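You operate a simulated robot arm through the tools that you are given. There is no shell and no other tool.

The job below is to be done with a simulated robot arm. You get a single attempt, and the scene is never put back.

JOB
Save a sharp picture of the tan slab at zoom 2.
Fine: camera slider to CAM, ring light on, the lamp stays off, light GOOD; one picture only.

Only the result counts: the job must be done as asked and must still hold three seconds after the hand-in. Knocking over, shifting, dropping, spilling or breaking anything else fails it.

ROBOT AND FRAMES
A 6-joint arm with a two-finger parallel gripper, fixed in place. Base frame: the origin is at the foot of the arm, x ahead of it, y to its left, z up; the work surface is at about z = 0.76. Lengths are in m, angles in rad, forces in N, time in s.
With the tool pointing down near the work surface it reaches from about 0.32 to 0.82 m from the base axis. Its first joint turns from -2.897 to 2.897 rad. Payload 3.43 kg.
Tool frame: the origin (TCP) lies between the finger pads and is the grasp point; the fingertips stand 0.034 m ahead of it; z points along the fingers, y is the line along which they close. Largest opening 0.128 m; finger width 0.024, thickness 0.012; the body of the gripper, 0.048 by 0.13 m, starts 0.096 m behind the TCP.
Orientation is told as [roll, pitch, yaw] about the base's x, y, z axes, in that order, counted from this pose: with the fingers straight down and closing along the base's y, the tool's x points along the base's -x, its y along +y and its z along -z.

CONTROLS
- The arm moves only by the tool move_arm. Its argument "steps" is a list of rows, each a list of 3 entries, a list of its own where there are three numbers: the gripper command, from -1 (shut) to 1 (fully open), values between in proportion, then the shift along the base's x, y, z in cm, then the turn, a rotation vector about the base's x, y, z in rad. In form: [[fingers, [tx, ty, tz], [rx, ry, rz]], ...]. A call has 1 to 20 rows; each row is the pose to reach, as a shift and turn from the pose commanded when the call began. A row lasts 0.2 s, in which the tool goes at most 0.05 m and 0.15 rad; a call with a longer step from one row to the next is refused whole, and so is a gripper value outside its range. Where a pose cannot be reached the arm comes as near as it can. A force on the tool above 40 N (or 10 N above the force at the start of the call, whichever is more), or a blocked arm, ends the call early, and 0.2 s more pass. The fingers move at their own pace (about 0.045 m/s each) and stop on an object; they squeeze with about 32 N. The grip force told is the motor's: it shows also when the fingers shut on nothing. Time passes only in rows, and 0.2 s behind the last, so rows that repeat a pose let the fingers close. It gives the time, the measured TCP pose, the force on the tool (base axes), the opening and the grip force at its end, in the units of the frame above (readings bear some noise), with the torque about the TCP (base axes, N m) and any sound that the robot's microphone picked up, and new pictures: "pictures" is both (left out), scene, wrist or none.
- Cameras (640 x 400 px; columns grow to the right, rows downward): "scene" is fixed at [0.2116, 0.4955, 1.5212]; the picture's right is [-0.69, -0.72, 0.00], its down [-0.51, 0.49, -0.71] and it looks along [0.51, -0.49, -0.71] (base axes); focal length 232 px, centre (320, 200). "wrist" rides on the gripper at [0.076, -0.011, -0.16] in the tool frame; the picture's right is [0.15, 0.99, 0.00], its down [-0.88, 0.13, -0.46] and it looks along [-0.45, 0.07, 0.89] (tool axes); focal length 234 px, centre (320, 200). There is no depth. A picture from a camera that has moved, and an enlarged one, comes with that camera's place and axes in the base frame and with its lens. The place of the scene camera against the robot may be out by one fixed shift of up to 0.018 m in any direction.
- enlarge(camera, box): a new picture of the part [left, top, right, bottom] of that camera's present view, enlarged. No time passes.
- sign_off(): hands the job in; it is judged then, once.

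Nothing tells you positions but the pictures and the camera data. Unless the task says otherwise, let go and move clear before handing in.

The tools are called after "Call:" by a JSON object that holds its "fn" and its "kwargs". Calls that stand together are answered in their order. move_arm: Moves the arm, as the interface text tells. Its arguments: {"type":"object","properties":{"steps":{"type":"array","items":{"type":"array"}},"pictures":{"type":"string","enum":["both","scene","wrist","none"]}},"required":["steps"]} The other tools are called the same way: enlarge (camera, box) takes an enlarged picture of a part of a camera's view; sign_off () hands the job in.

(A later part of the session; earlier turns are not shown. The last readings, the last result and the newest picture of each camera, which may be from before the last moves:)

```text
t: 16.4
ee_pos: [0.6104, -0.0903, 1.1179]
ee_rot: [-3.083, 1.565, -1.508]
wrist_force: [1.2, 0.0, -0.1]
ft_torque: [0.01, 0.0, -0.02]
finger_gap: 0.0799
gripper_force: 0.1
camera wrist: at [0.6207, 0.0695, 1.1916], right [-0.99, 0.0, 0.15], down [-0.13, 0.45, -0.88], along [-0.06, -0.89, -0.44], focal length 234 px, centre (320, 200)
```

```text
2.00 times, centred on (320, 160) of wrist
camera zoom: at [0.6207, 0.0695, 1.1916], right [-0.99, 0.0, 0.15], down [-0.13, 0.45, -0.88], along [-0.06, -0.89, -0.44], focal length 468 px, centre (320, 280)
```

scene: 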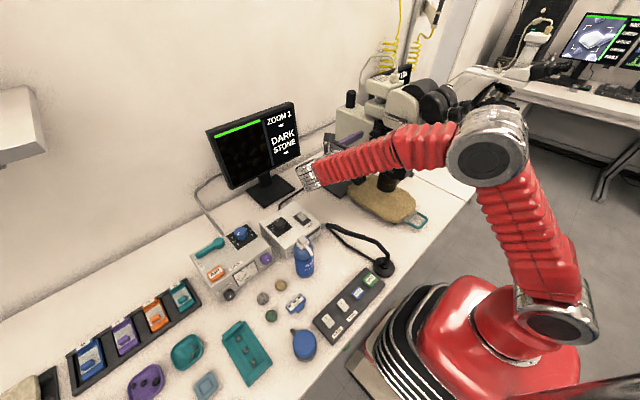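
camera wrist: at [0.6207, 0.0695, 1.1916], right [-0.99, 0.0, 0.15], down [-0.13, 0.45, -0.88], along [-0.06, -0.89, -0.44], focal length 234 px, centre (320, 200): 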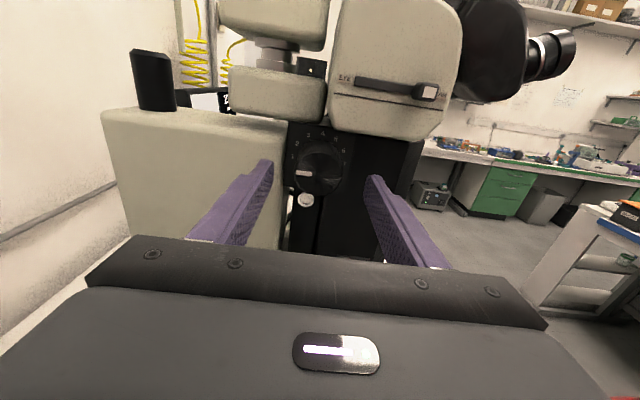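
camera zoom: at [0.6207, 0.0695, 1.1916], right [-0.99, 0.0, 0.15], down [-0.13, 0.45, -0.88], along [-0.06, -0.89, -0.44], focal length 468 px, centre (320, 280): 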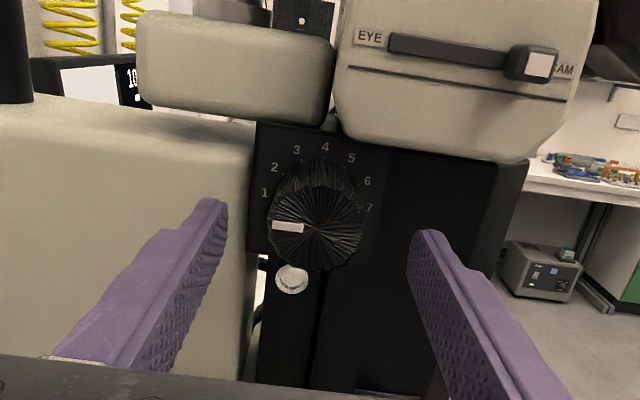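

The knob is centred between the fingers within about a millimetre. I'll advance 3 cm and close on it.

Call:
{"fn": "move_arm", "kwargs": {"steps": [[0.25, [0.05, -1.5, 0.05], [0, 0, 0]], [0.25, [0.05, -3, 0.05], [0, 0, 0]], [-1, [0.05, -3, 0.05], [0, 0, 0]], [-1, [0.05, -3, 0.05], [0, 0, 0]], [-1, [0.05, -3, 0.05], [0, 0, 0]], [-1, [0.05, -3, 0.05], [0, 0, 0]]]}}

Call:
{"fn": "enlarge", "kwargs": {"camera": "wrist", "box": [220, 60, 420, 260]}}

Call:
{"fn": "enlarge", "kwargs": {"camera": "scene", "box": [200, 90, 400, 210]}}

```text
t: 17.8
ee_pos: [0.6121, -0.1229, 1.117]
ee_rot: [-3.057, 1.563, -1.479]
wrist_force: [6.3, -3.8, 0.1]
ft_torque: [-0.09, 0.05, -0.51]
finger_gap: 0.0447
gripper_force: 45.1
camera wrist: at [0.6224, 0.0381, 1.1915], right [-0.99, 0.0, 0.15], down [-0.13, 0.45, -0.88], along [-0.06, -0.89, -0.44], focal length 234 px, centre (320, 200)
```

scene: 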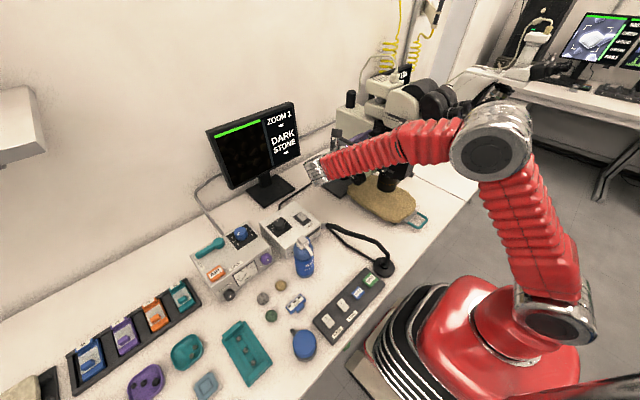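
wrist: 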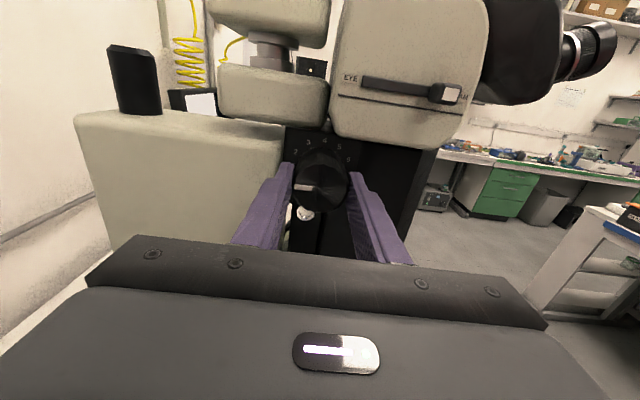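

```text
2.00 times, centred on (320, 160) of wrist
camera zoom: at [0.6224, 0.0381, 1.1915], right [-0.99, 0.0, 0.15], down [-0.13, 0.45, -0.88], along [-0.06, -0.89, -0.44], focal length 468 px, centre (320, 280)
```

zoom: 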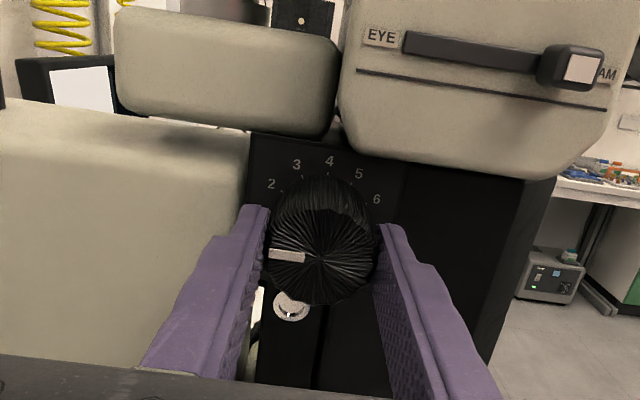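

```text
3.20 times, centred on (300, 150) of scene
camera zoom: at [0.2116, 0.4955, 1.5212], right [-0.69, -0.72, 0.0], down [-0.51, 0.49, -0.71], along [0.51, -0.49, -0.71], focal length 741 px, centre (384, 360)
```

zoom: 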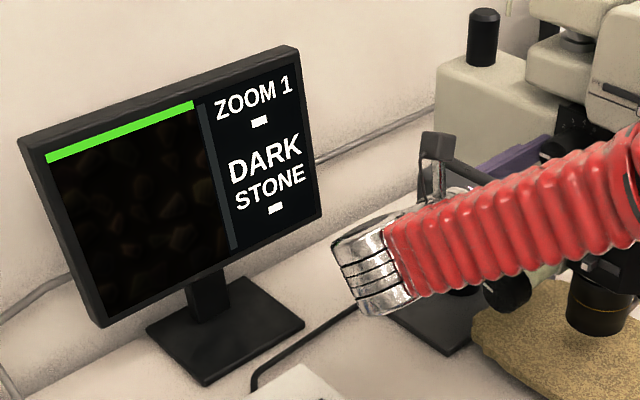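

Gripped at 44.7 mm with small side force. Now I turn the knob 30° clockwise (seen from +y) toward 2.

Call:
{"fn": "move_arm", "kwargs": {"steps": [[-1, [0, 0, 0], [0, -0.1, 0]], [-1, [0, 0, 0], [0, -0.2, 0]], [-1, [0, 0, 0], [0, -0.3, 0]], [-1, [0, 0, 0], [0, -0.4, 0]], [-1, [0, 0, 0], [0, -0.5, 0]], [-1, [0, 0, 0], [0, -0.524, 0]], [-1, [0, 0, 0], [0, -0.524, 0]]]}}

Call:
{"fn": "enlarge", "kwargs": {"camera": "wrist", "box": [220, 60, 420, 260]}}

Call:
{"fn": "enlarge", "kwargs": {"camera": "scene", "box": [200, 90, 400, 210]}}

```text
t: 19.4
ee_pos: [0.6122, -0.1218, 1.1181]
ee_rot: [-1.59, 1.046, -0.014]
wrist_force: [16.3, -18.3, -1.5]
ft_torque: [1.02, 0.02, -0.11]
finger_gap: 0.0445
gripper_force: 44.8
camera wrist: at [0.5844, 0.0381, 1.1878], right [-0.93, 0.0, -0.37], down [0.33, 0.45, -0.83], along [0.17, -0.89, -0.42], focal length 234 px, centre (320, 200)
```

scene: 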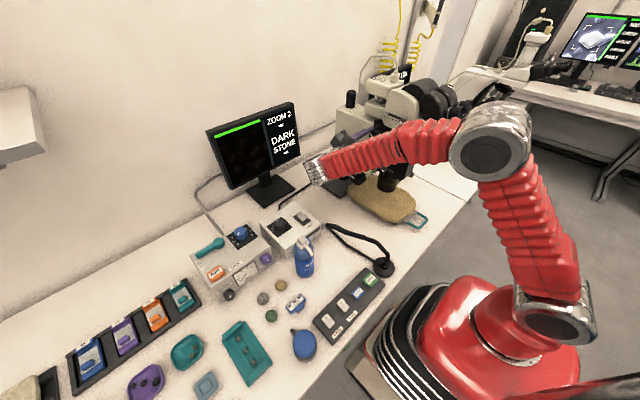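
wrist: 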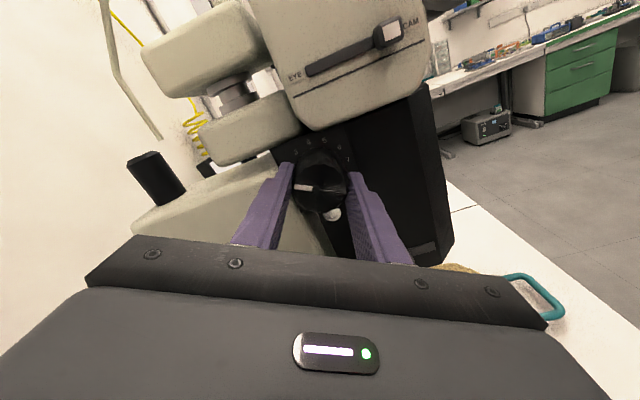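

```text
2.00 times, centred on (320, 160) of wrist
camera zoom: at [0.5844, 0.0381, 1.1878], right [-0.93, 0.0, -0.37], down [0.33, 0.45, -0.83], along [0.17, -0.89, -0.42], focal length 468 px, centre (320, 280)
```

zoom: 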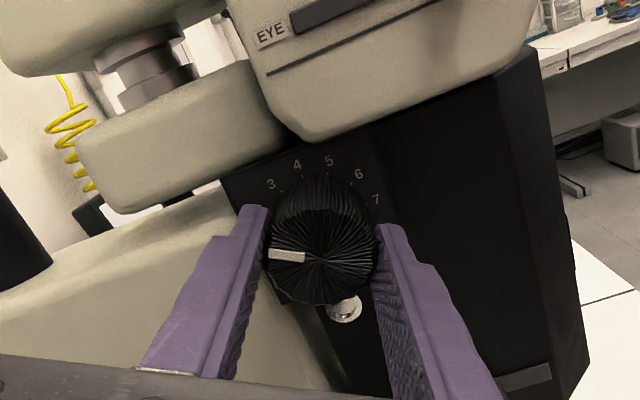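

```text
3.20 times, centred on (300, 150) of scene
camera zoom: at [0.2116, 0.4955, 1.5212], right [-0.69, -0.72, 0.0], down [-0.51, 0.49, -0.71], along [0.51, -0.49, -0.71], focal length 741 px, centre (384, 360)
```

zoom: 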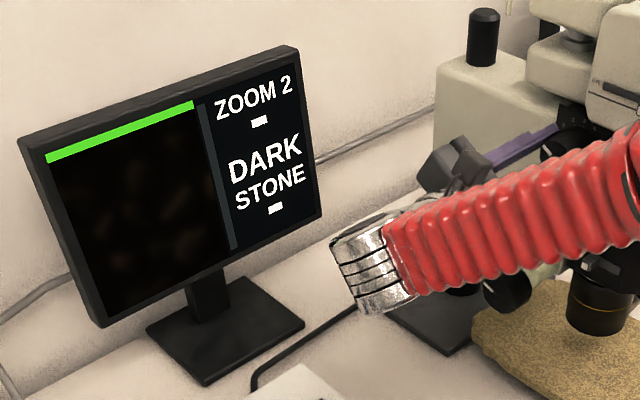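

The monitor reads ZOOM 2. I'll open the fingers, back straight out in +y, and check the pointer.

Call:
{"fn": "move_arm", "kwargs": {"steps": [[0.25, [0, 0, 0], [0, 0, 0]], [0.25, [0, 0, 0], [0, 0, 0]], [0.25, [0, 0, 0], [0, 0, 0]], [0.25, [0, 3, 0], [0, 0, 0]], [0.25, [0, 7, 0], [0, 0, 0]], [0.25, [0, 11, 0], [0, 0, 0]], [0.25, [0, 14, 1], [0, 0, 0]]]}}

Call:
{"fn": "enlarge", "kwargs": {"camera": "wrist", "box": [240, 80, 400, 240]}}

Call:
{"fn": "enlarge", "kwargs": {"camera": "scene", "box": [200, 90, 400, 210]}}

Call:
{"fn": "enlarge", "kwargs": {"camera": "scene", "box": [240, 190, 420, 350]}}

```text
t: 21.0
ee_pos: [0.611, 0.0182, 1.129]
ee_rot: [-1.591, 1.046, -0.016]
wrist_force: [-0.1, 0.4, -0.5]
ft_torque: [0.02, 0.03, 0.0]
finger_gap: 0.0798
gripper_force: 0.0
camera wrist: at [0.5841, 0.1787, 1.1984], right [-0.93, 0.0, -0.37], down [0.33, 0.45, -0.83], along [0.17, -0.89, -0.41], focal length 234 px, centre (320, 200)
```

scene: 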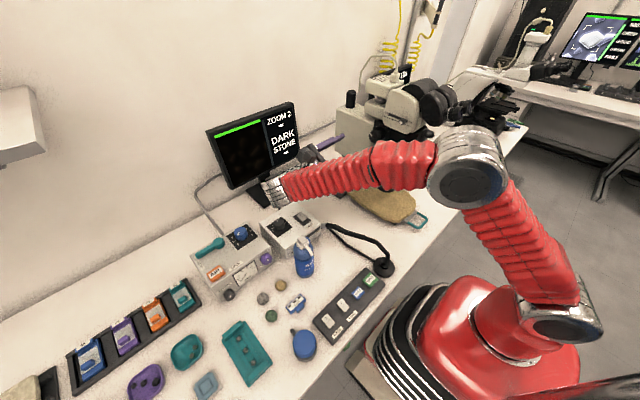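
wrist: 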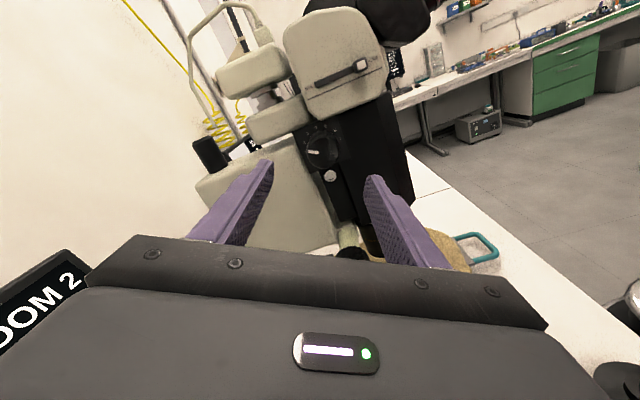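

```text
2.50 times, centred on (320, 160) of wrist
camera zoom: at [0.5841, 0.1787, 1.1984], right [-0.93, 0.0, -0.37], down [0.33, 0.45, -0.83], along [0.17, -0.89, -0.41], focal length 585 px, centre (320, 300)
```

zoom: 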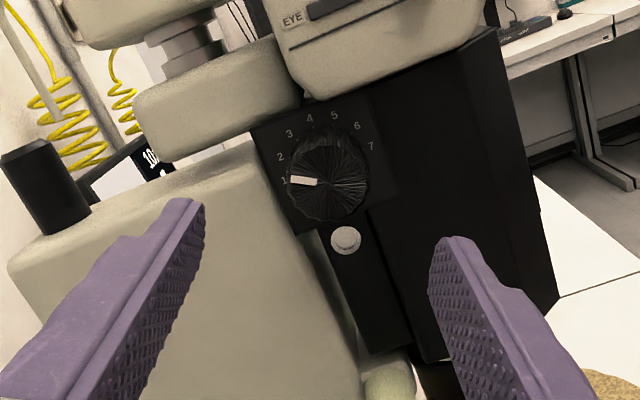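

```text
3.20 times, centred on (300, 150) of scene
camera zoom: at [0.2116, 0.4955, 1.5212], right [-0.69, -0.72, 0.0], down [-0.51, 0.49, -0.71], along [0.51, -0.49, -0.71], focal length 741 px, centre (384, 360)
```

zoom: 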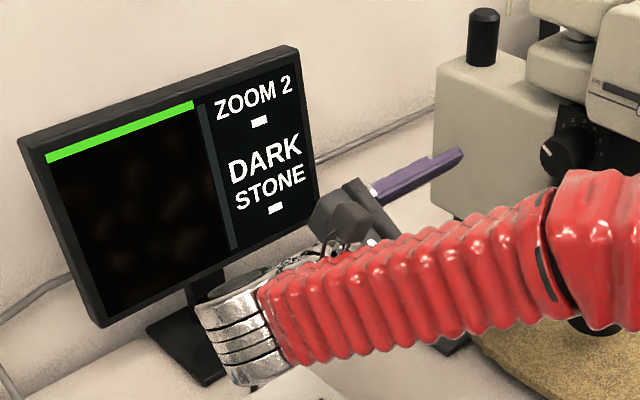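

```text
2.50 times, centred on (330, 270) of scene
camera zoom: at [0.2116, 0.4955, 1.5212], right [-0.69, -0.72, 0.0], down [-0.51, 0.49, -0.71], along [0.51, -0.49, -0.71], focal length 579 px, centre (295, 25)
```

zoom: 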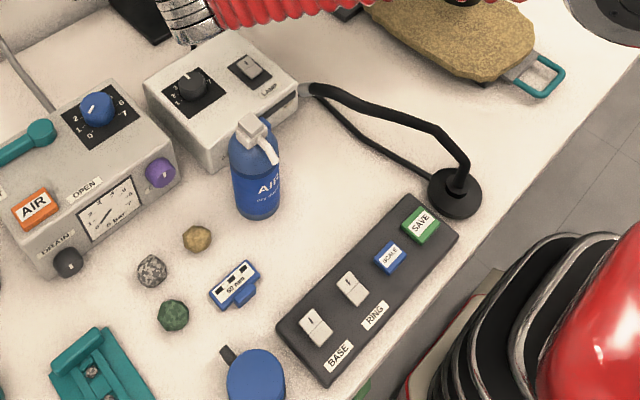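

Zoom 2 holds with the pointer at the 2 mark. Next is the RING switch, so I'll unwind the wrist back to tool-down while moving away from the microscope.

Call:
{"fn": "move_arm", "kwargs": {"steps": [[0.25, [0, 1, 1], [0, -0.14, 0]], [0.25, [-1, 1.5, 2], [0, -0.28, 0]], [0.25, [-2, 2, 3], [0, -0.42, 0]], [0.25, [-3, 2, 4], [0, -0.56, 0]], [0.25, [-4, 2, 5], [0, -0.7, 0]], [0.25, [-5, 2, 6], [0, -0.84, 0]], [0.25, [-6, 2, 7], [0, -0.98, 0]], [0.25, [-7, 2, 8], [0, -1.046, 0]]], "pictures": "none"}}

```text
t: 22.8
ee_pos: [0.5434, 0.0328, 1.2058]
ee_rot: [-1.574, -0.001, -0.003]
wrist_force: [-0.4, 0.3, -0.2]
ft_torque: [-0.01, 0.02, -0.03]
finger_gap: 0.08
gripper_force: 0.0
out of reach, approached as far as the arm can: row 8
```

Call:
{"fn": "move_arm", "kwargs": {"steps": [[0.25, [-1, 1, 1], [0.14, 0, 0]], [0.25, [-2, 2, 1], [0.28, 0, 0]], [0.25, [-3, 3, 1], [0.42, 0, 0]], [0.25, [-4, 5, 0], [0.56, 0, 0]], [0.25, [-5, 7, 0], [0.7, 0, 0]], [0.25, [-6, 9, -1], [0.84, 0, 0]], [0.25, [-7, 11, -2], [0.98, 0, 0]], [0.25, [-8, 13, -3], [1.12, 0, 0]], [0.25, [-9, 15, -4], [1.26, 0, 0]], [0.25, [-10, 17, -5], [1.4, 0, 0]], [0.25, [-12, 19, -7], [1.53, 0, 0]], [0.25, [-14, 20, -9], [1.574, 0, 0]]]}}

```text
t: 25.4
ee_pos: [0.4037, 0.2335, 1.1168]
ee_rot: [0.001, 0.008, -0.002]
wrist_force: [0.6, -0.6, -0.2]
ft_torque: [0.0, 0.01, -0.02]
finger_gap: 0.0801
gripper_force: 0.0
camera wrist: at [0.3292, 0.2221, 1.2768], right [-0.15, 0.99, 0.0], down [0.88, 0.13, 0.45], along [0.44, 0.07, -0.89], focal length 234 px, centre (320, 200)
```

scene: 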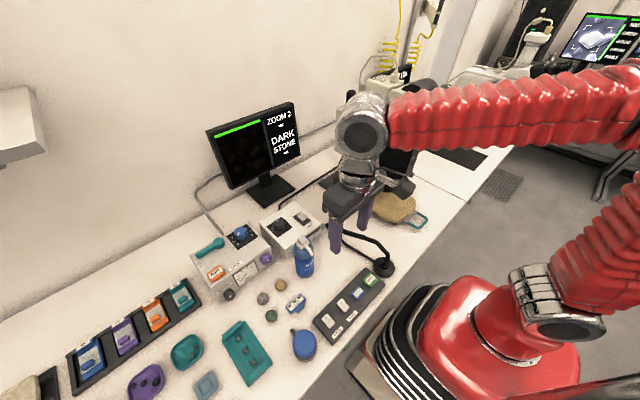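
wrist: 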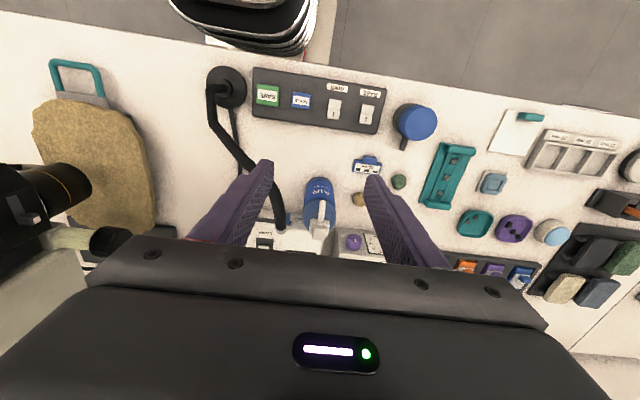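

Call:
{"fn": "enlarge", "kwargs": {"camera": "wrist", "box": [240, 60, 400, 160]}}

Call:
{"fn": "enlarge", "kwargs": {"camera": "scene", "box": [300, 260, 400, 350]}}

Call:
{"fn": "enlarge", "kwargs": {"camera": "wrist", "box": [200, 60, 340, 260]}}

```text
4.00 times, centred on (320, 110) of wrist
camera zoom: at [0.3292, 0.2221, 1.2768], right [-0.15, 0.99, 0.0], down [0.88, 0.13, 0.45], along [0.44, 0.07, -0.89], focal length 937 px, centre (320, 560)
```

zoom: 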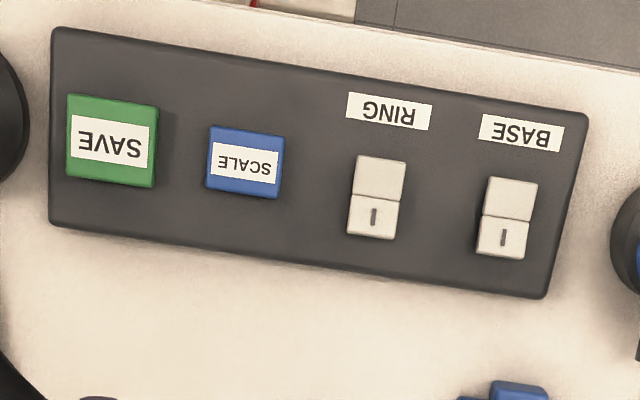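

```text
4.44 times, centred on (350, 305) of scene
camera zoom: at [0.2116, 0.4955, 1.5212], right [-0.69, -0.72, 0.0], down [-0.51, 0.49, -0.71], along [0.51, -0.49, -0.71], focal length 1029 px, centre (187, -267)
```

zoom: 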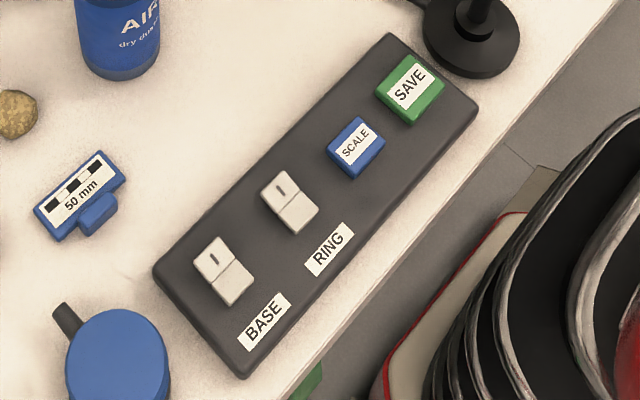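

```text
2.00 times, centred on (270, 160) of wrist
camera zoom: at [0.3292, 0.2221, 1.2768], right [-0.15, 0.99, 0.0], down [0.88, 0.13, 0.45], along [0.44, 0.07, -0.89], focal length 468 px, centre (420, 280)
```

zoom: 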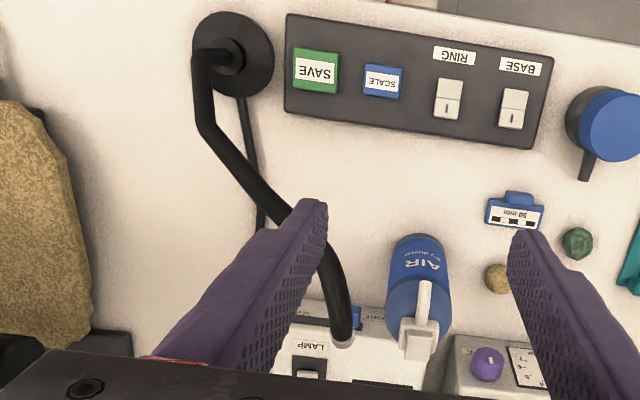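

Looking down on the panel, the RING rocker's "I" half is near (0.380, 0.257). I'll close the fingers and come down to hover above it for a height check.

Call:
{"fn": "move_arm", "kwargs": {"steps": [[-1, [-0.5, 0.6, -3], [0, 0, 0]], [-1, [-1, 1.2, -7], [0, 0, 0]], [-1, [-1.5, 1.8, -11], [0, 0, 0]], [-1, [-1.9, 2.3, -15], [0, 0, 0]], [-1, [-1.9, 2.3, -18], [0, 0, 0]], [-1, [-1.9, 2.3, -21], [0, 0, 0]], [-1, [-1.9, 2.3, -21.5], [0, -0.008, 0]]]}}

Call:
{"fn": "enlarge", "kwargs": {"camera": "wrist", "box": [200, 60, 440, 240]}}

Call:
{"fn": "enlarge", "kwargs": {"camera": "scene", "box": [280, 220, 420, 350]}}

```text
t: 27.0
ee_pos: [0.3852, 0.2551, 0.9018]
ee_rot: [-0.001, 0.0, 0.0]
wrist_force: [-0.3, 0.7, -0.3]
ft_torque: [0.0, 0.0, 0.01]
finger_gap: 0.0
gripper_force: 31.9
camera wrist: at [0.308, 0.2438, 1.0613], right [-0.15, 0.99, 0.0], down [0.88, 0.13, 0.46], along [0.45, 0.06, -0.89], focal length 234 px, centre (320, 200)
```

scene: 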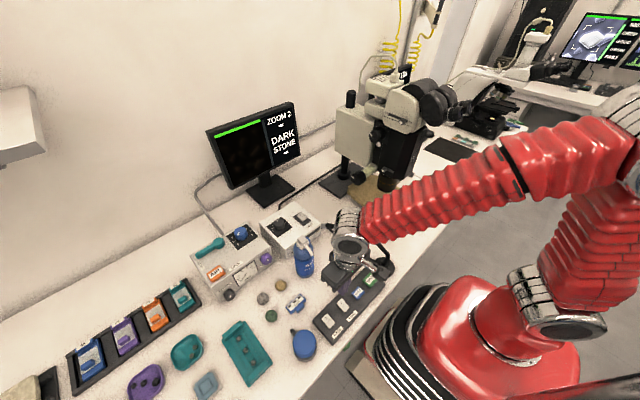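
wrist: 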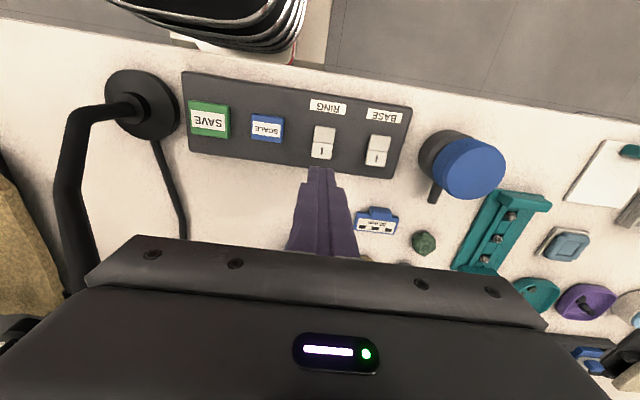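

```text
2.22 times, centred on (320, 150) of wrist
camera zoom: at [0.308, 0.2438, 1.0613], right [-0.15, 0.99, 0.0], down [0.88, 0.13, 0.46], along [0.45, 0.06, -0.89], focal length 520 px, centre (320, 311)
```

zoom: 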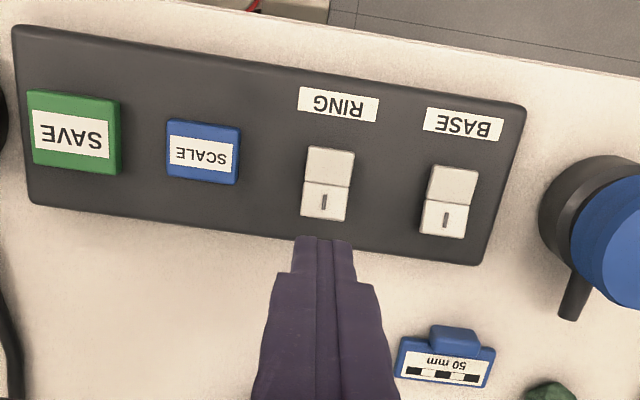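

```text
3.08 times, centred on (350, 285) of scene
camera zoom: at [0.2116, 0.4955, 1.5212], right [-0.69, -0.72, 0.0], down [-0.51, 0.49, -0.71], along [0.51, -0.49, -0.71], focal length 713 px, centre (228, -62)
```

zoom: 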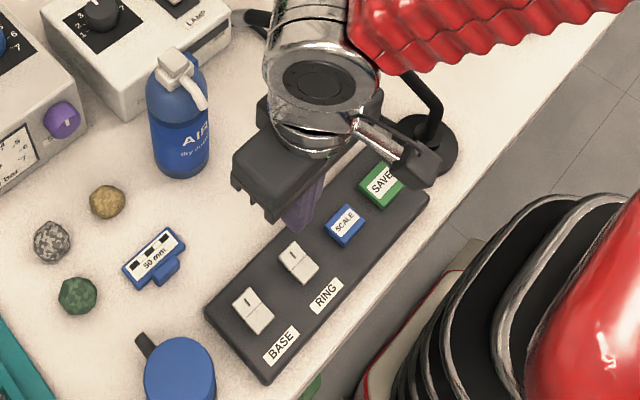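

The "I" half triangulates to (0.379, 0.257, 0.798). I'll lower the closed fingertips onto its outer end slowly.

Call:
{"fn": "move_arm", "kwargs": {"steps": [[-1, [0, 0.2, -3], [0, 0, 0]], [-1, [0, 0.2, -5.5], [0, 0, 0]], [-1, [0, 0.2, -6.4], [0, 0, 0]], [-1, [0, 0.2, -6.8], [0, 0, 0]], [-1, [0, 0.2, -7.1], [0, 0, 0]], [-1, [0, 0.2, -7.4], [0, 0, 0]]]}}

Call:
{"fn": "enlarge", "kwargs": {"camera": "wrist", "box": [240, 90, 420, 220]}}

Call:
{"fn": "enlarge", "kwargs": {"camera": "scene", "box": [200, 90, 320, 190]}}

```text
t: 28.4
ee_pos: [0.384, 0.2575, 0.8262]
ee_rot: [-0.002, 0.0, 0.0]
wrist_force: [-0.9, -0.2, -0.6]
ft_torque: [-0.02, -0.01, 0.0]
finger_gap: 0.0
gripper_force: 31.9
camera wrist: at [0.3087, 0.246, 0.9866], right [-0.15, 0.99, 0.0], down [0.88, 0.13, 0.46], along [0.45, 0.06, -0.89], focal length 234 px, centre (320, 200)
```

scene: 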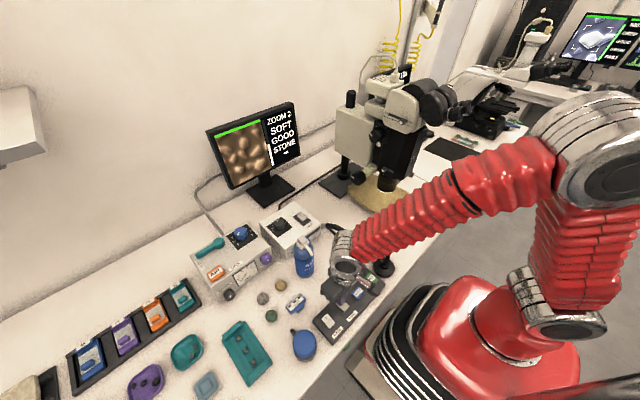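
wrist: 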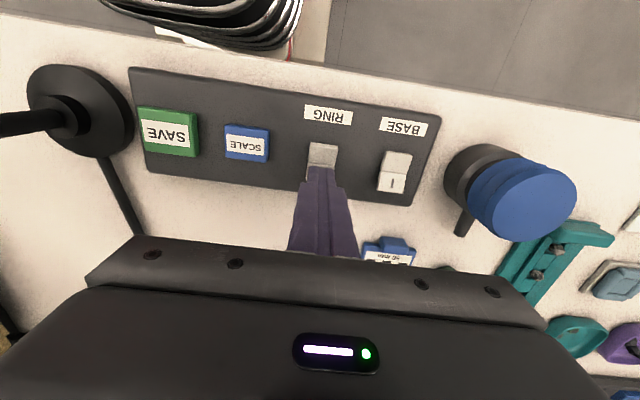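

```text
3.08 times, centred on (330, 155) of wrist
camera zoom: at [0.3087, 0.246, 0.9866], right [-0.15, 0.99, 0.0], down [0.88, 0.13, 0.46], along [0.45, 0.06, -0.89], focal length 720 px, centre (289, 338)
```

zoom: 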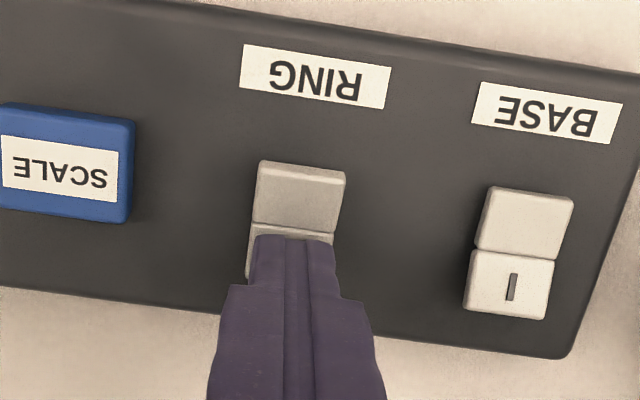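

```text
4.00 times, centred on (260, 140) of scene
camera zoom: at [0.2116, 0.4955, 1.5212], right [-0.69, -0.72, 0.0], down [-0.51, 0.49, -0.71], along [0.51, -0.49, -0.71], focal length 926 px, centre (560, 440)
```

zoom: 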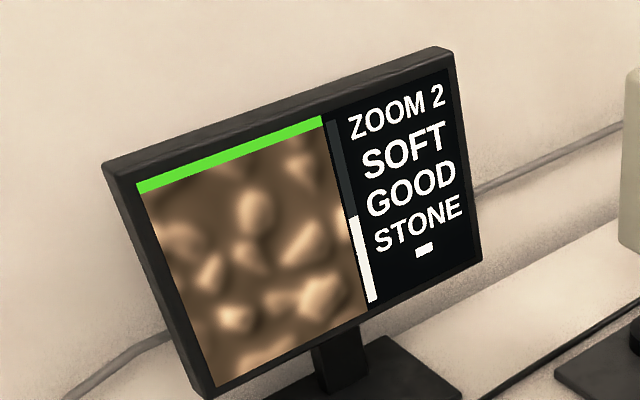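

RING is on; the monitor shows ZOOM 2, SOFT, GOOD, STONE with a live picture, so only focus remains before saving. I'll lift straight up, then yaw the gripper 90° on the way to the focus knob.

Call:
{"fn": "move_arm", "kwargs": {"steps": [[-1, [0, 0, 2], [0, 0, 0]], [-1, [0, 0, 6], [0, 0, 0]], [-1, [0, 0, 10], [0, 0, 0]], [-1, [0, 0, 15], [0, 0, 0]], [-1, [0, 0, 20], [0, 0, 0]], [-1, [1, -2, 24], [0, 0, 0.14]], [-1, [2, -4, 26], [0, 0, 0.28]], [-1, [3, -6, 27], [0, 0, 0.42]], [-1, [4, -8, 27], [0, 0, 0.56]], [-1, [5, -10, 27], [0, 0, 0.7]], [-1, [6, -12, 27], [0, 0, 0.84]], [-1, [7, -14, 27], [0, 0, 0.98]], [-1, [8, -15, 27], [0, 0, 1.12]], [0, [9, -16, 27], [0, 0, 1.26]], [0, [10, -16, 27], [0, 0, 1.4]], [0, [11, -16, 27], [0, 0, 1.54]], [0, [11, -16, 27], [0, 0, 1.571]]]}}

```text
t: 32.0
ee_pos: [0.4943, 0.0967, 1.0968]
ee_rot: [-0.002, 0.0, 1.574]
wrist_force: [-0.2, 0.2, -0.2]
ft_torque: [-0.02, 0.0, -0.02]
finger_gap: 0.0639
gripper_force: 0.1
camera wrist: at [0.5051, 0.0205, 1.2567], right [-0.99, -0.15, 0.0], down [-0.13, 0.88, 0.46], along [-0.07, 0.45, -0.89], focal length 234 px, centre (320, 200)
```

scene: 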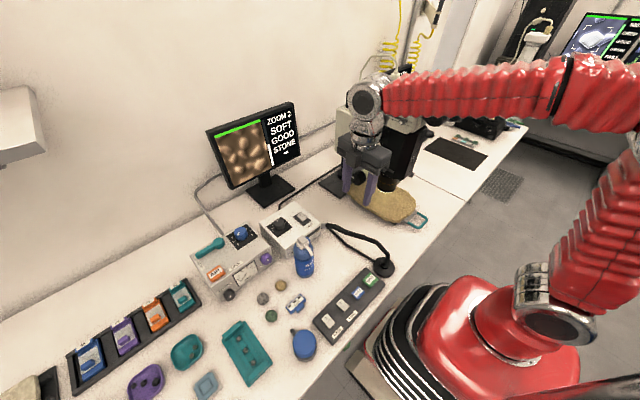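
wrist: 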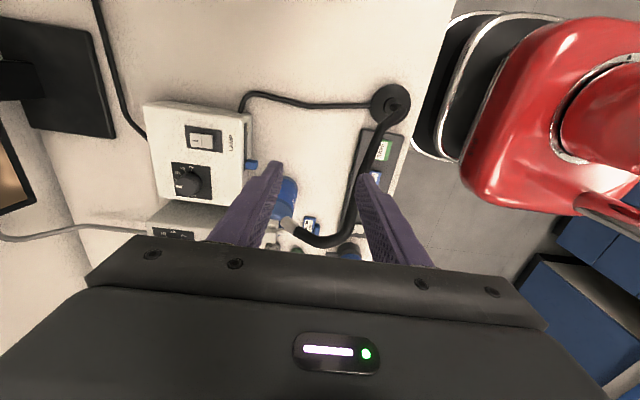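

Now I tilt the gripper toward -y (30° below horizontal) and move in front of the focus knob at a safe distance.

Call:
{"fn": "move_arm", "kwargs": {"steps": [[0.5, [1.5, 0, 0], [-0.13, 0, 0]], [0.5, [3, 0, -1], [-0.26, 0, 0]], [0.5, [5, 0, -2], [-0.39, 0, 0]], [0.5, [7, 0, -3], [-0.52, 0, 0]], [0.5, [9, 0, -4], [-0.65, 0, 0]], [0.5, [11, -1, -5], [-0.78, 0, 0]], [0.5, [12.5, -1.5, -6], [-0.91, 0, 0]], [0.5, [13, -2, -7], [-1.047, 0, 0]], [0.5, [13, -2, -7], [-1.047, 0, 0]]]}}

Call:
{"fn": "enlarge", "kwargs": {"camera": "wrist", "box": [220, 60, 420, 260]}}

```text
t: 34.0
ee_pos: [0.6245, 0.0781, 1.0273]
ee_rot: [-0.002, 1.049, 1.57]
wrist_force: [0.4, -0.5, -0.5]
ft_torque: [0.02, 0.01, 0.01]
finger_gap: 0.096
gripper_force: 0.1
camera wrist: at [0.6351, 0.1771, 1.1725], right [-0.99, -0.07, 0.13], down [-0.13, 0.83, -0.54], along [-0.07, -0.55, -0.83], focal length 234 px, centre (320, 200)
```

scene: 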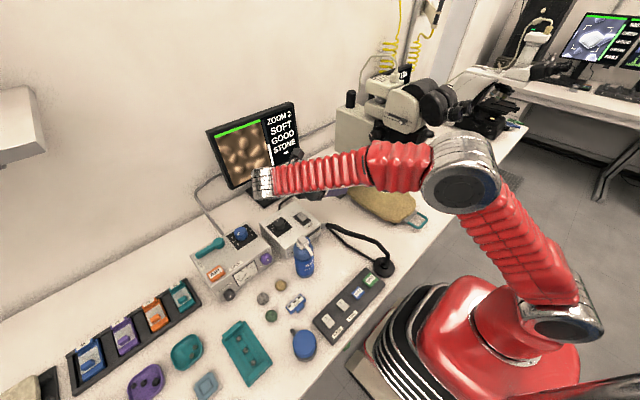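
wrist: 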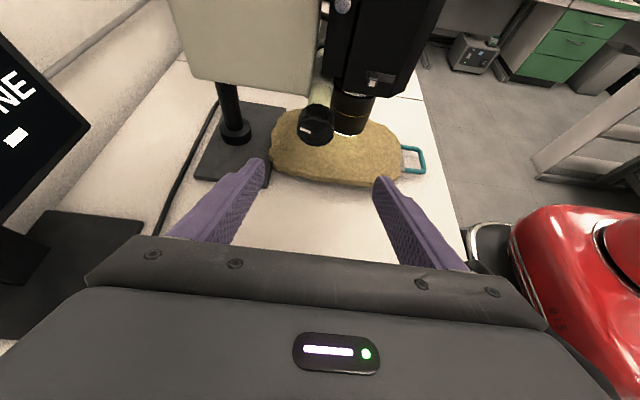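

```text
2.00 times, centred on (320, 160) of wrist
camera zoom: at [0.6351, 0.1771, 1.1725], right [-0.99, -0.07, 0.13], down [-0.13, 0.83, -0.54], along [-0.07, -0.55, -0.83], focal length 468 px, centre (320, 280)
```

zoom: 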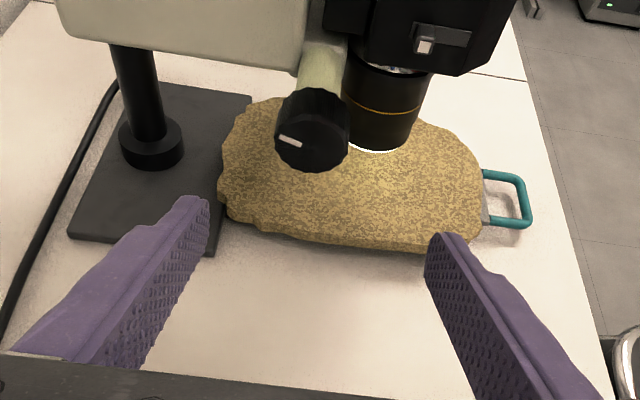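

The focus knob's front centre triangulates to (0.633, -0.099, 0.931), about 56 mm across. I'll advance to just in front of it and check centering.

Call:
{"fn": "move_arm", "kwargs": {"steps": [[0.5, [0.4, -3.5, -1.6], [0, 0, 0]], [0.5, [0.8, -7, -3.3], [0, 0, 0]], [0.5, [0.85, -10.5, -5], [0, 0, 0]], [0.5, [0.85, -14.1, -6.6], [0, 0, 0]], [0.5, [0.85, -14.1, -6.6], [0, 0, 0]]]}}

Call:
{"fn": "enlarge", "kwargs": {"camera": "wrist", "box": [220, 60, 420, 260]}}

Call:
{"fn": "enlarge", "kwargs": {"camera": "scene", "box": [200, 100, 440, 260]}}

```text
t: 35.2
ee_pos: [0.6327, -0.0646, 0.961]
ee_rot: [-0.002, 1.048, 1.571]
wrist_force: [-0.1, 0.3, 0.2]
ft_torque: [0.03, -0.01, 0.01]
finger_gap: 0.0961
gripper_force: 0.1
camera wrist: at [0.6435, 0.035, 1.1074], right [-0.99, -0.07, 0.13], down [-0.13, 0.83, -0.53], along [-0.07, -0.55, -0.84], focal length 234 px, centre (320, 200)
```

scene: 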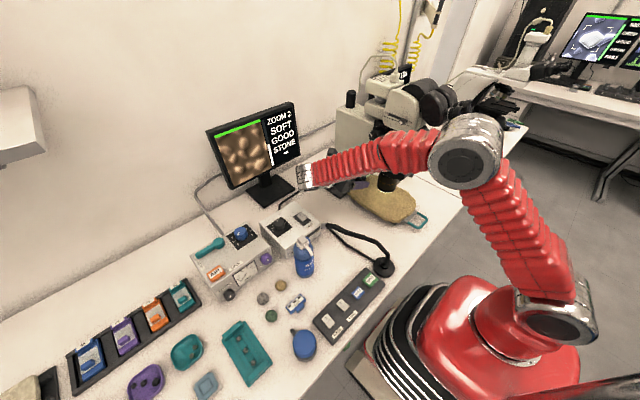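
wrist: 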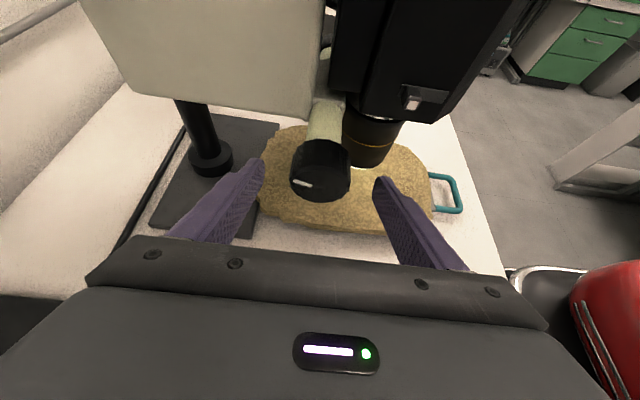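

```text
2.00 times, centred on (320, 160) of wrist
camera zoom: at [0.6435, 0.035, 1.1074], right [-0.99, -0.07, 0.13], down [-0.13, 0.83, -0.53], along [-0.07, -0.55, -0.84], focal length 468 px, centre (320, 280)
```

zoom: 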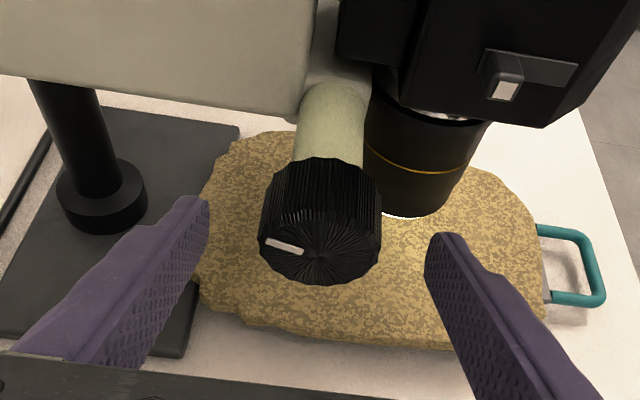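

```text
2.50 times, centred on (320, 180) of scene
camera zoom: at [0.2116, 0.4955, 1.5212], right [-0.69, -0.72, 0.0], down [-0.51, 0.49, -0.71], along [0.51, -0.49, -0.71], focal length 579 px, centre (320, 250)
```

zoom: 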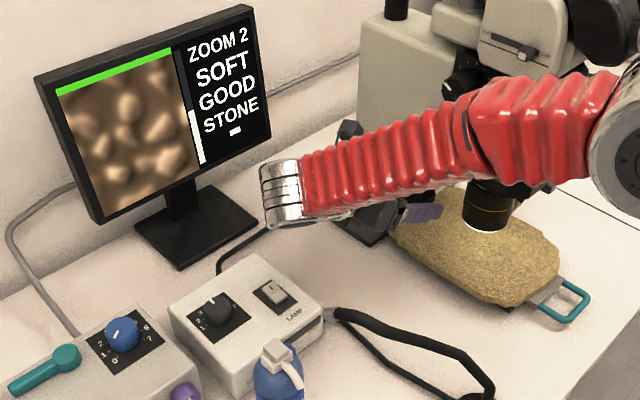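

The knob face centre is near (0.632, -0.090, 0.939), well between the fingers. I'll advance onto it and close.

Call:
{"fn": "move_arm", "kwargs": {"steps": [[0.5, [0, -2, -1.1], [0, 0, 0]], [0.5, [-0.05, -4.1, -2.2], [0, 0, 0]], [-1, [-0.05, -4.1, -2.2], [0, 0, 0]], [-1, [-0.05, -4.1, -2.2], [0, 0, 0]], [-1, [-0.05, -4.1, -2.2], [0, 0, 0]], [-1, [-0.05, -4.1, -2.2], [0, 0, 0]]]}}

Call:
{"fn": "enlarge", "kwargs": {"camera": "wrist", "box": [220, 60, 420, 260]}}

Call:
{"fn": "enlarge", "kwargs": {"camera": "scene", "box": [200, 90, 320, 190]}}

```text
t: 36.6
ee_pos: [0.6321, -0.1059, 0.9387]
ee_rot: [-0.003, 1.048, 1.57]
wrist_force: [9.8, -4.9, -1.3]
ft_torque: [0.24, 0.0, -0.11]
finger_gap: 0.0532
gripper_force: 41.2
camera wrist: at [0.643, -0.0062, 1.0847], right [-0.99, -0.08, 0.13], down [-0.13, 0.83, -0.53], along [-0.06, -0.55, -0.84], focal length 234 px, centre (320, 200)
```

scene: 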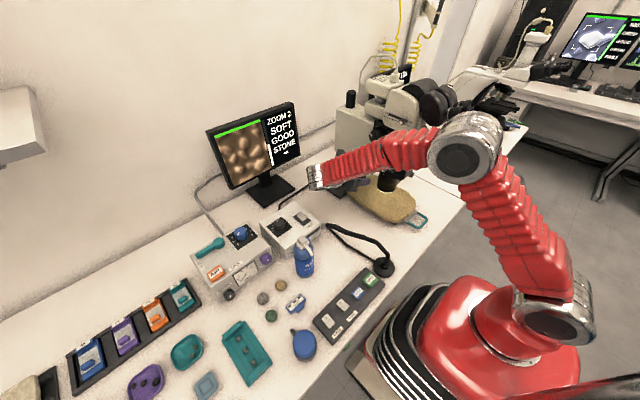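
wrist: 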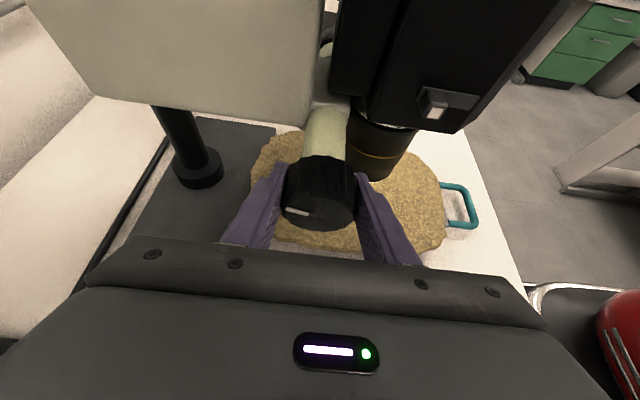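

```text
2.00 times, centred on (320, 160) of wrist
camera zoom: at [0.643, -0.0062, 1.0847], right [-0.99, -0.08, 0.13], down [-0.13, 0.83, -0.53], along [-0.06, -0.55, -0.84], focal length 468 px, centre (320, 280)
```

zoom: 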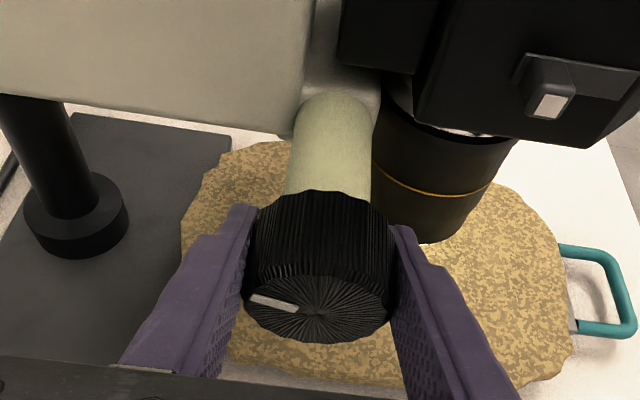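

```text
4.00 times, centred on (260, 140) of scene
camera zoom: at [0.2116, 0.4955, 1.5212], right [-0.69, -0.72, 0.0], down [-0.51, 0.49, -0.71], along [0.51, -0.49, -0.71], focal length 926 px, centre (560, 440)
```

zoom: 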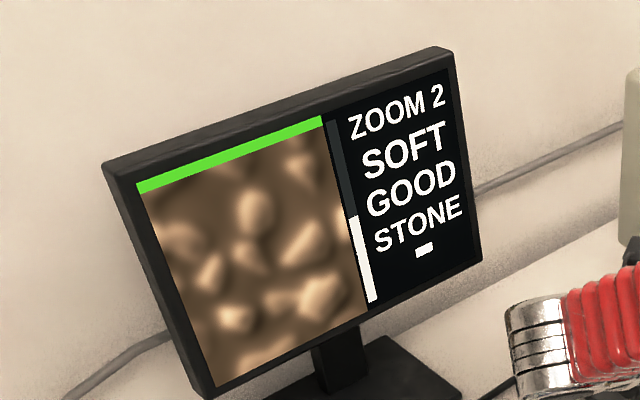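

Gripped (53 mm). I'll turn the focus knob about 15° one way and see how the sharpness bar responds.

Call:
{"fn": "move_arm", "kwargs": {"steps": [[-1, [0, 0, 0], [0, -0.09, 0]], [-1, [0, 0, 0], [0, -0.18, 0]], [-1, [0, 0, 0], [0, -0.26, 0]], [-1, [0, 0, 0], [0, -0.26, 0]]]}}

Call:
{"fn": "enlarge", "kwargs": {"camera": "scene", "box": [200, 90, 320, 190]}}

Call:
{"fn": "enlarge", "kwargs": {"camera": "wrist", "box": [220, 60, 420, 260]}}

```text
t: 37.6
ee_pos: [0.632, -0.1064, 0.9391]
ee_rot: [-0.494, 0.991, 1.151]
wrist_force: [6.3, -7.0, 10.3]
ft_torque: [-0.21, 0.02, -0.94]
finger_gap: 0.0535
gripper_force: 45.3
camera wrist: at [0.6056, -0.0059, 1.0825], right [-0.99, -0.07, -0.13], down [0.01, 0.83, -0.55], along [0.15, -0.55, -0.82], focal length 234 px, centre (320, 200)
```

scene: 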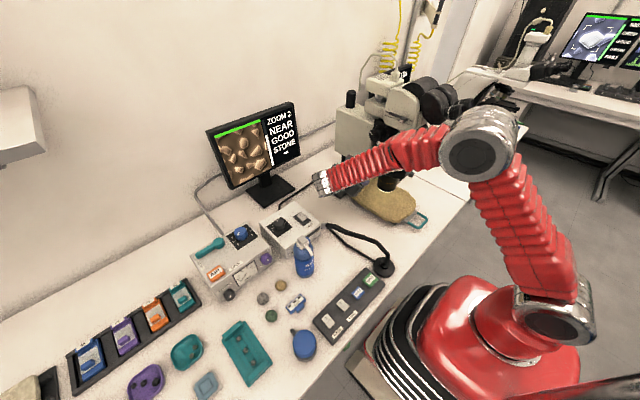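
wrist: 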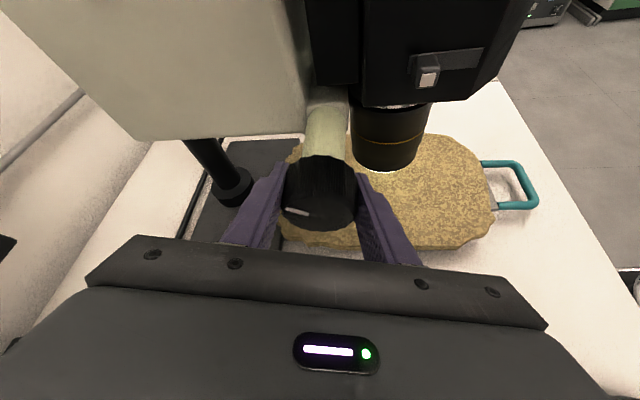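

```text
4.00 times, centred on (260, 140) of scene
camera zoom: at [0.2116, 0.4955, 1.5212], right [-0.69, -0.72, 0.0], down [-0.51, 0.49, -0.71], along [0.51, -0.49, -0.71], focal length 926 px, centre (560, 440)
```

zoom: 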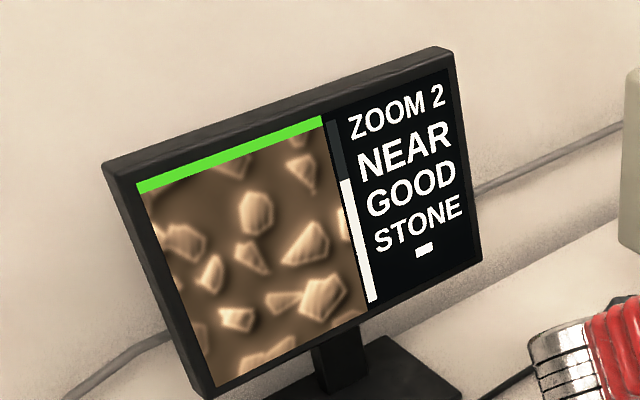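

```text
2.00 times, centred on (320, 160) of wrist
camera zoom: at [0.6056, -0.0059, 1.0825], right [-0.99, -0.07, -0.13], down [0.01, 0.83, -0.55], along [0.15, -0.55, -0.82], focal length 468 px, centre (320, 280)
```

zoom: 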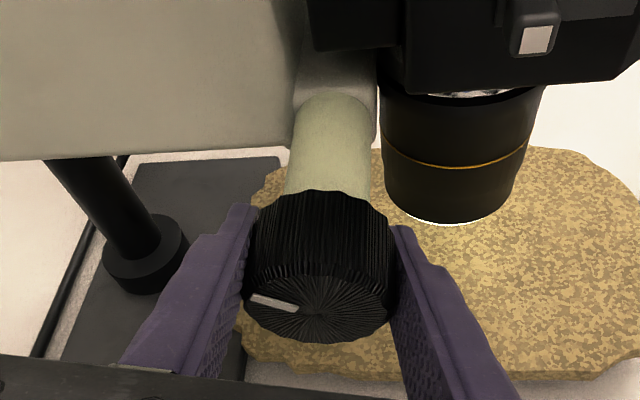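

Right direction: NEAR, and the bar rose from ~47% to ~67%. Continuing in smaller steps.

Call:
{"fn": "move_arm", "kwargs": {"steps": [[-1, [0, 0, 0], [0, -0.07, 0]], [-1, [0, 0, 0], [0, -0.14, 0]], [-1, [0, 0, 0], [0, -0.14, 0]]], "pictures": "scene"}}

Call:
{"fn": "enlarge", "kwargs": {"camera": "scene", "box": [200, 90, 320, 190]}}

```text
t: 38.4
ee_pos: [0.6321, -0.1059, 0.9383]
ee_rot: [-0.707, 0.924, 0.974]
wrist_force: [17.3, -17.4, 14.8]
ft_torque: [-0.25, 0.04, -1.3]
finger_gap: 0.0534
gripper_force: 44.8
```

scene: 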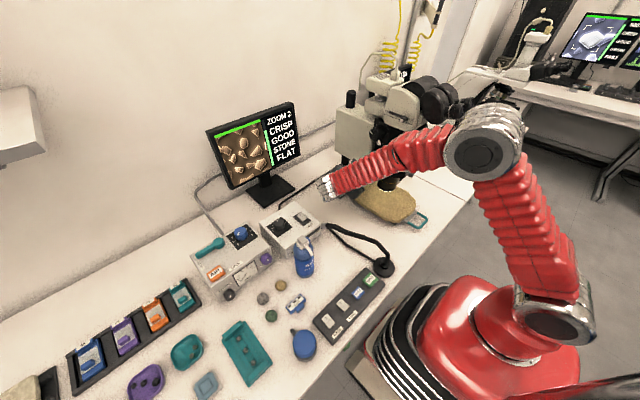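

```text
4.00 times, centred on (260, 140) of scene
camera zoom: at [0.2116, 0.4955, 1.5212], right [-0.69, -0.72, 0.0], down [-0.51, 0.49, -0.71], along [0.51, -0.49, -0.71], focal length 926 px, centre (560, 440)
```

zoom: 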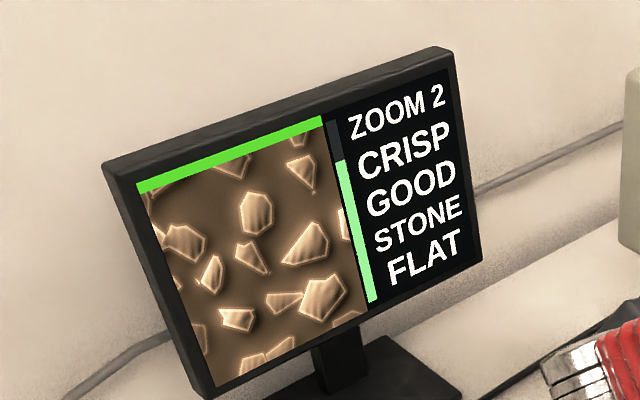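

CRISP with a green bar at ~78%. I'll add a little more for margin and watch whether the bar still rises.

Call:
{"fn": "move_arm", "kwargs": {"steps": [[-1, [0, 0, 0], [0, -0.06, 0]], [-1, [0, 0, 0], [0, -0.06, 0]]], "pictures": "scene"}}

Call:
{"fn": "enlarge", "kwargs": {"camera": "scene", "box": [200, 90, 320, 190]}}

```text
t: 39.0
ee_pos: [0.6337, -0.1068, 0.9394]
ee_rot: [-0.784, 0.888, 0.912]
wrist_force: [15.8, -21.6, 16.5]
ft_torque: [0.51, 0.03, -0.33]
finger_gap: 0.0531
gripper_force: 44.8
```

scene: 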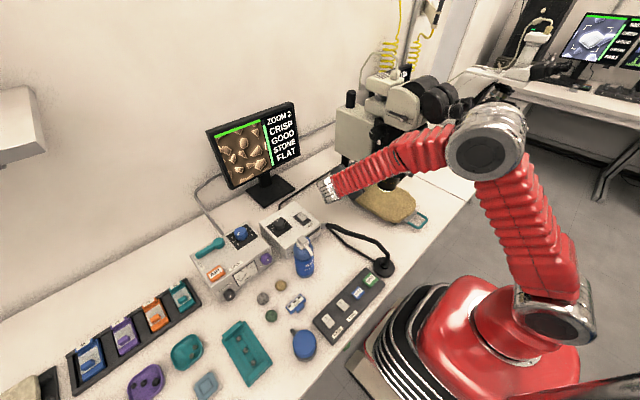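

```text
4.00 times, centred on (260, 140) of scene
camera zoom: at [0.2116, 0.4955, 1.5212], right [-0.69, -0.72, 0.0], down [-0.51, 0.49, -0.71], along [0.51, -0.49, -0.71], focal length 926 px, centre (560, 440)
```

zoom: 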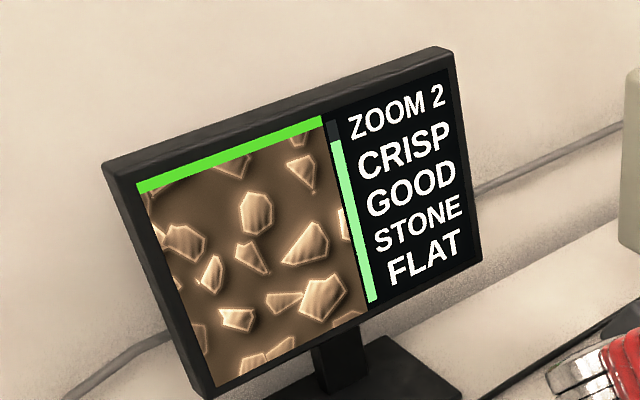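

Call:
{"fn": "move_arm", "kwargs": {"steps": [[-1, [0, 0, 0], [0, -0.04, 0]], [-1, [0, 0, 0], [0, -0.04, 0]]], "pictures": "scene"}}

Call:
{"fn": "enlarge", "kwargs": {"camera": "scene", "box": [200, 90, 320, 190]}}

```text
t: 39.6
ee_pos: [0.6324, -0.1067, 0.9401]
ee_rot: [-0.832, 0.862, 0.875]
wrist_force: [21.2, -23.3, 18.7]
ft_torque: [-0.51, 0.04, -1.26]
finger_gap: 0.0534
gripper_force: 45.2
```

scene: 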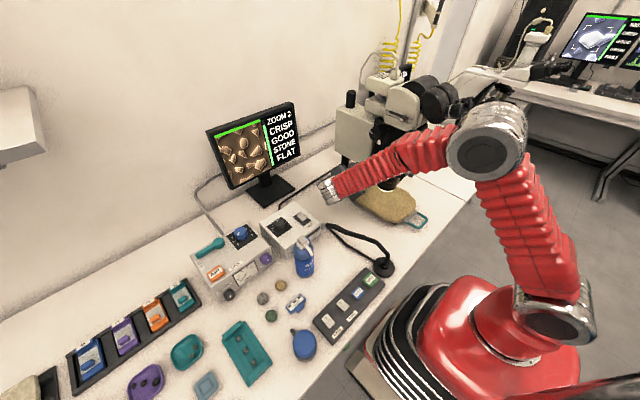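

```text
4.00 times, centred on (260, 140) of scene
camera zoom: at [0.2116, 0.4955, 1.5212], right [-0.69, -0.72, 0.0], down [-0.51, 0.49, -0.71], along [0.51, -0.49, -0.71], focal length 926 px, centre (560, 440)
```

zoom: 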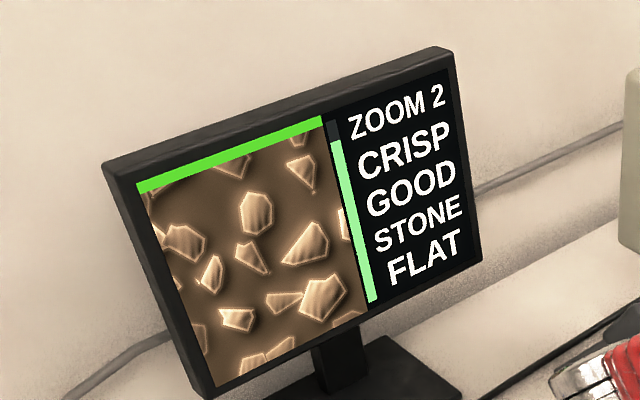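

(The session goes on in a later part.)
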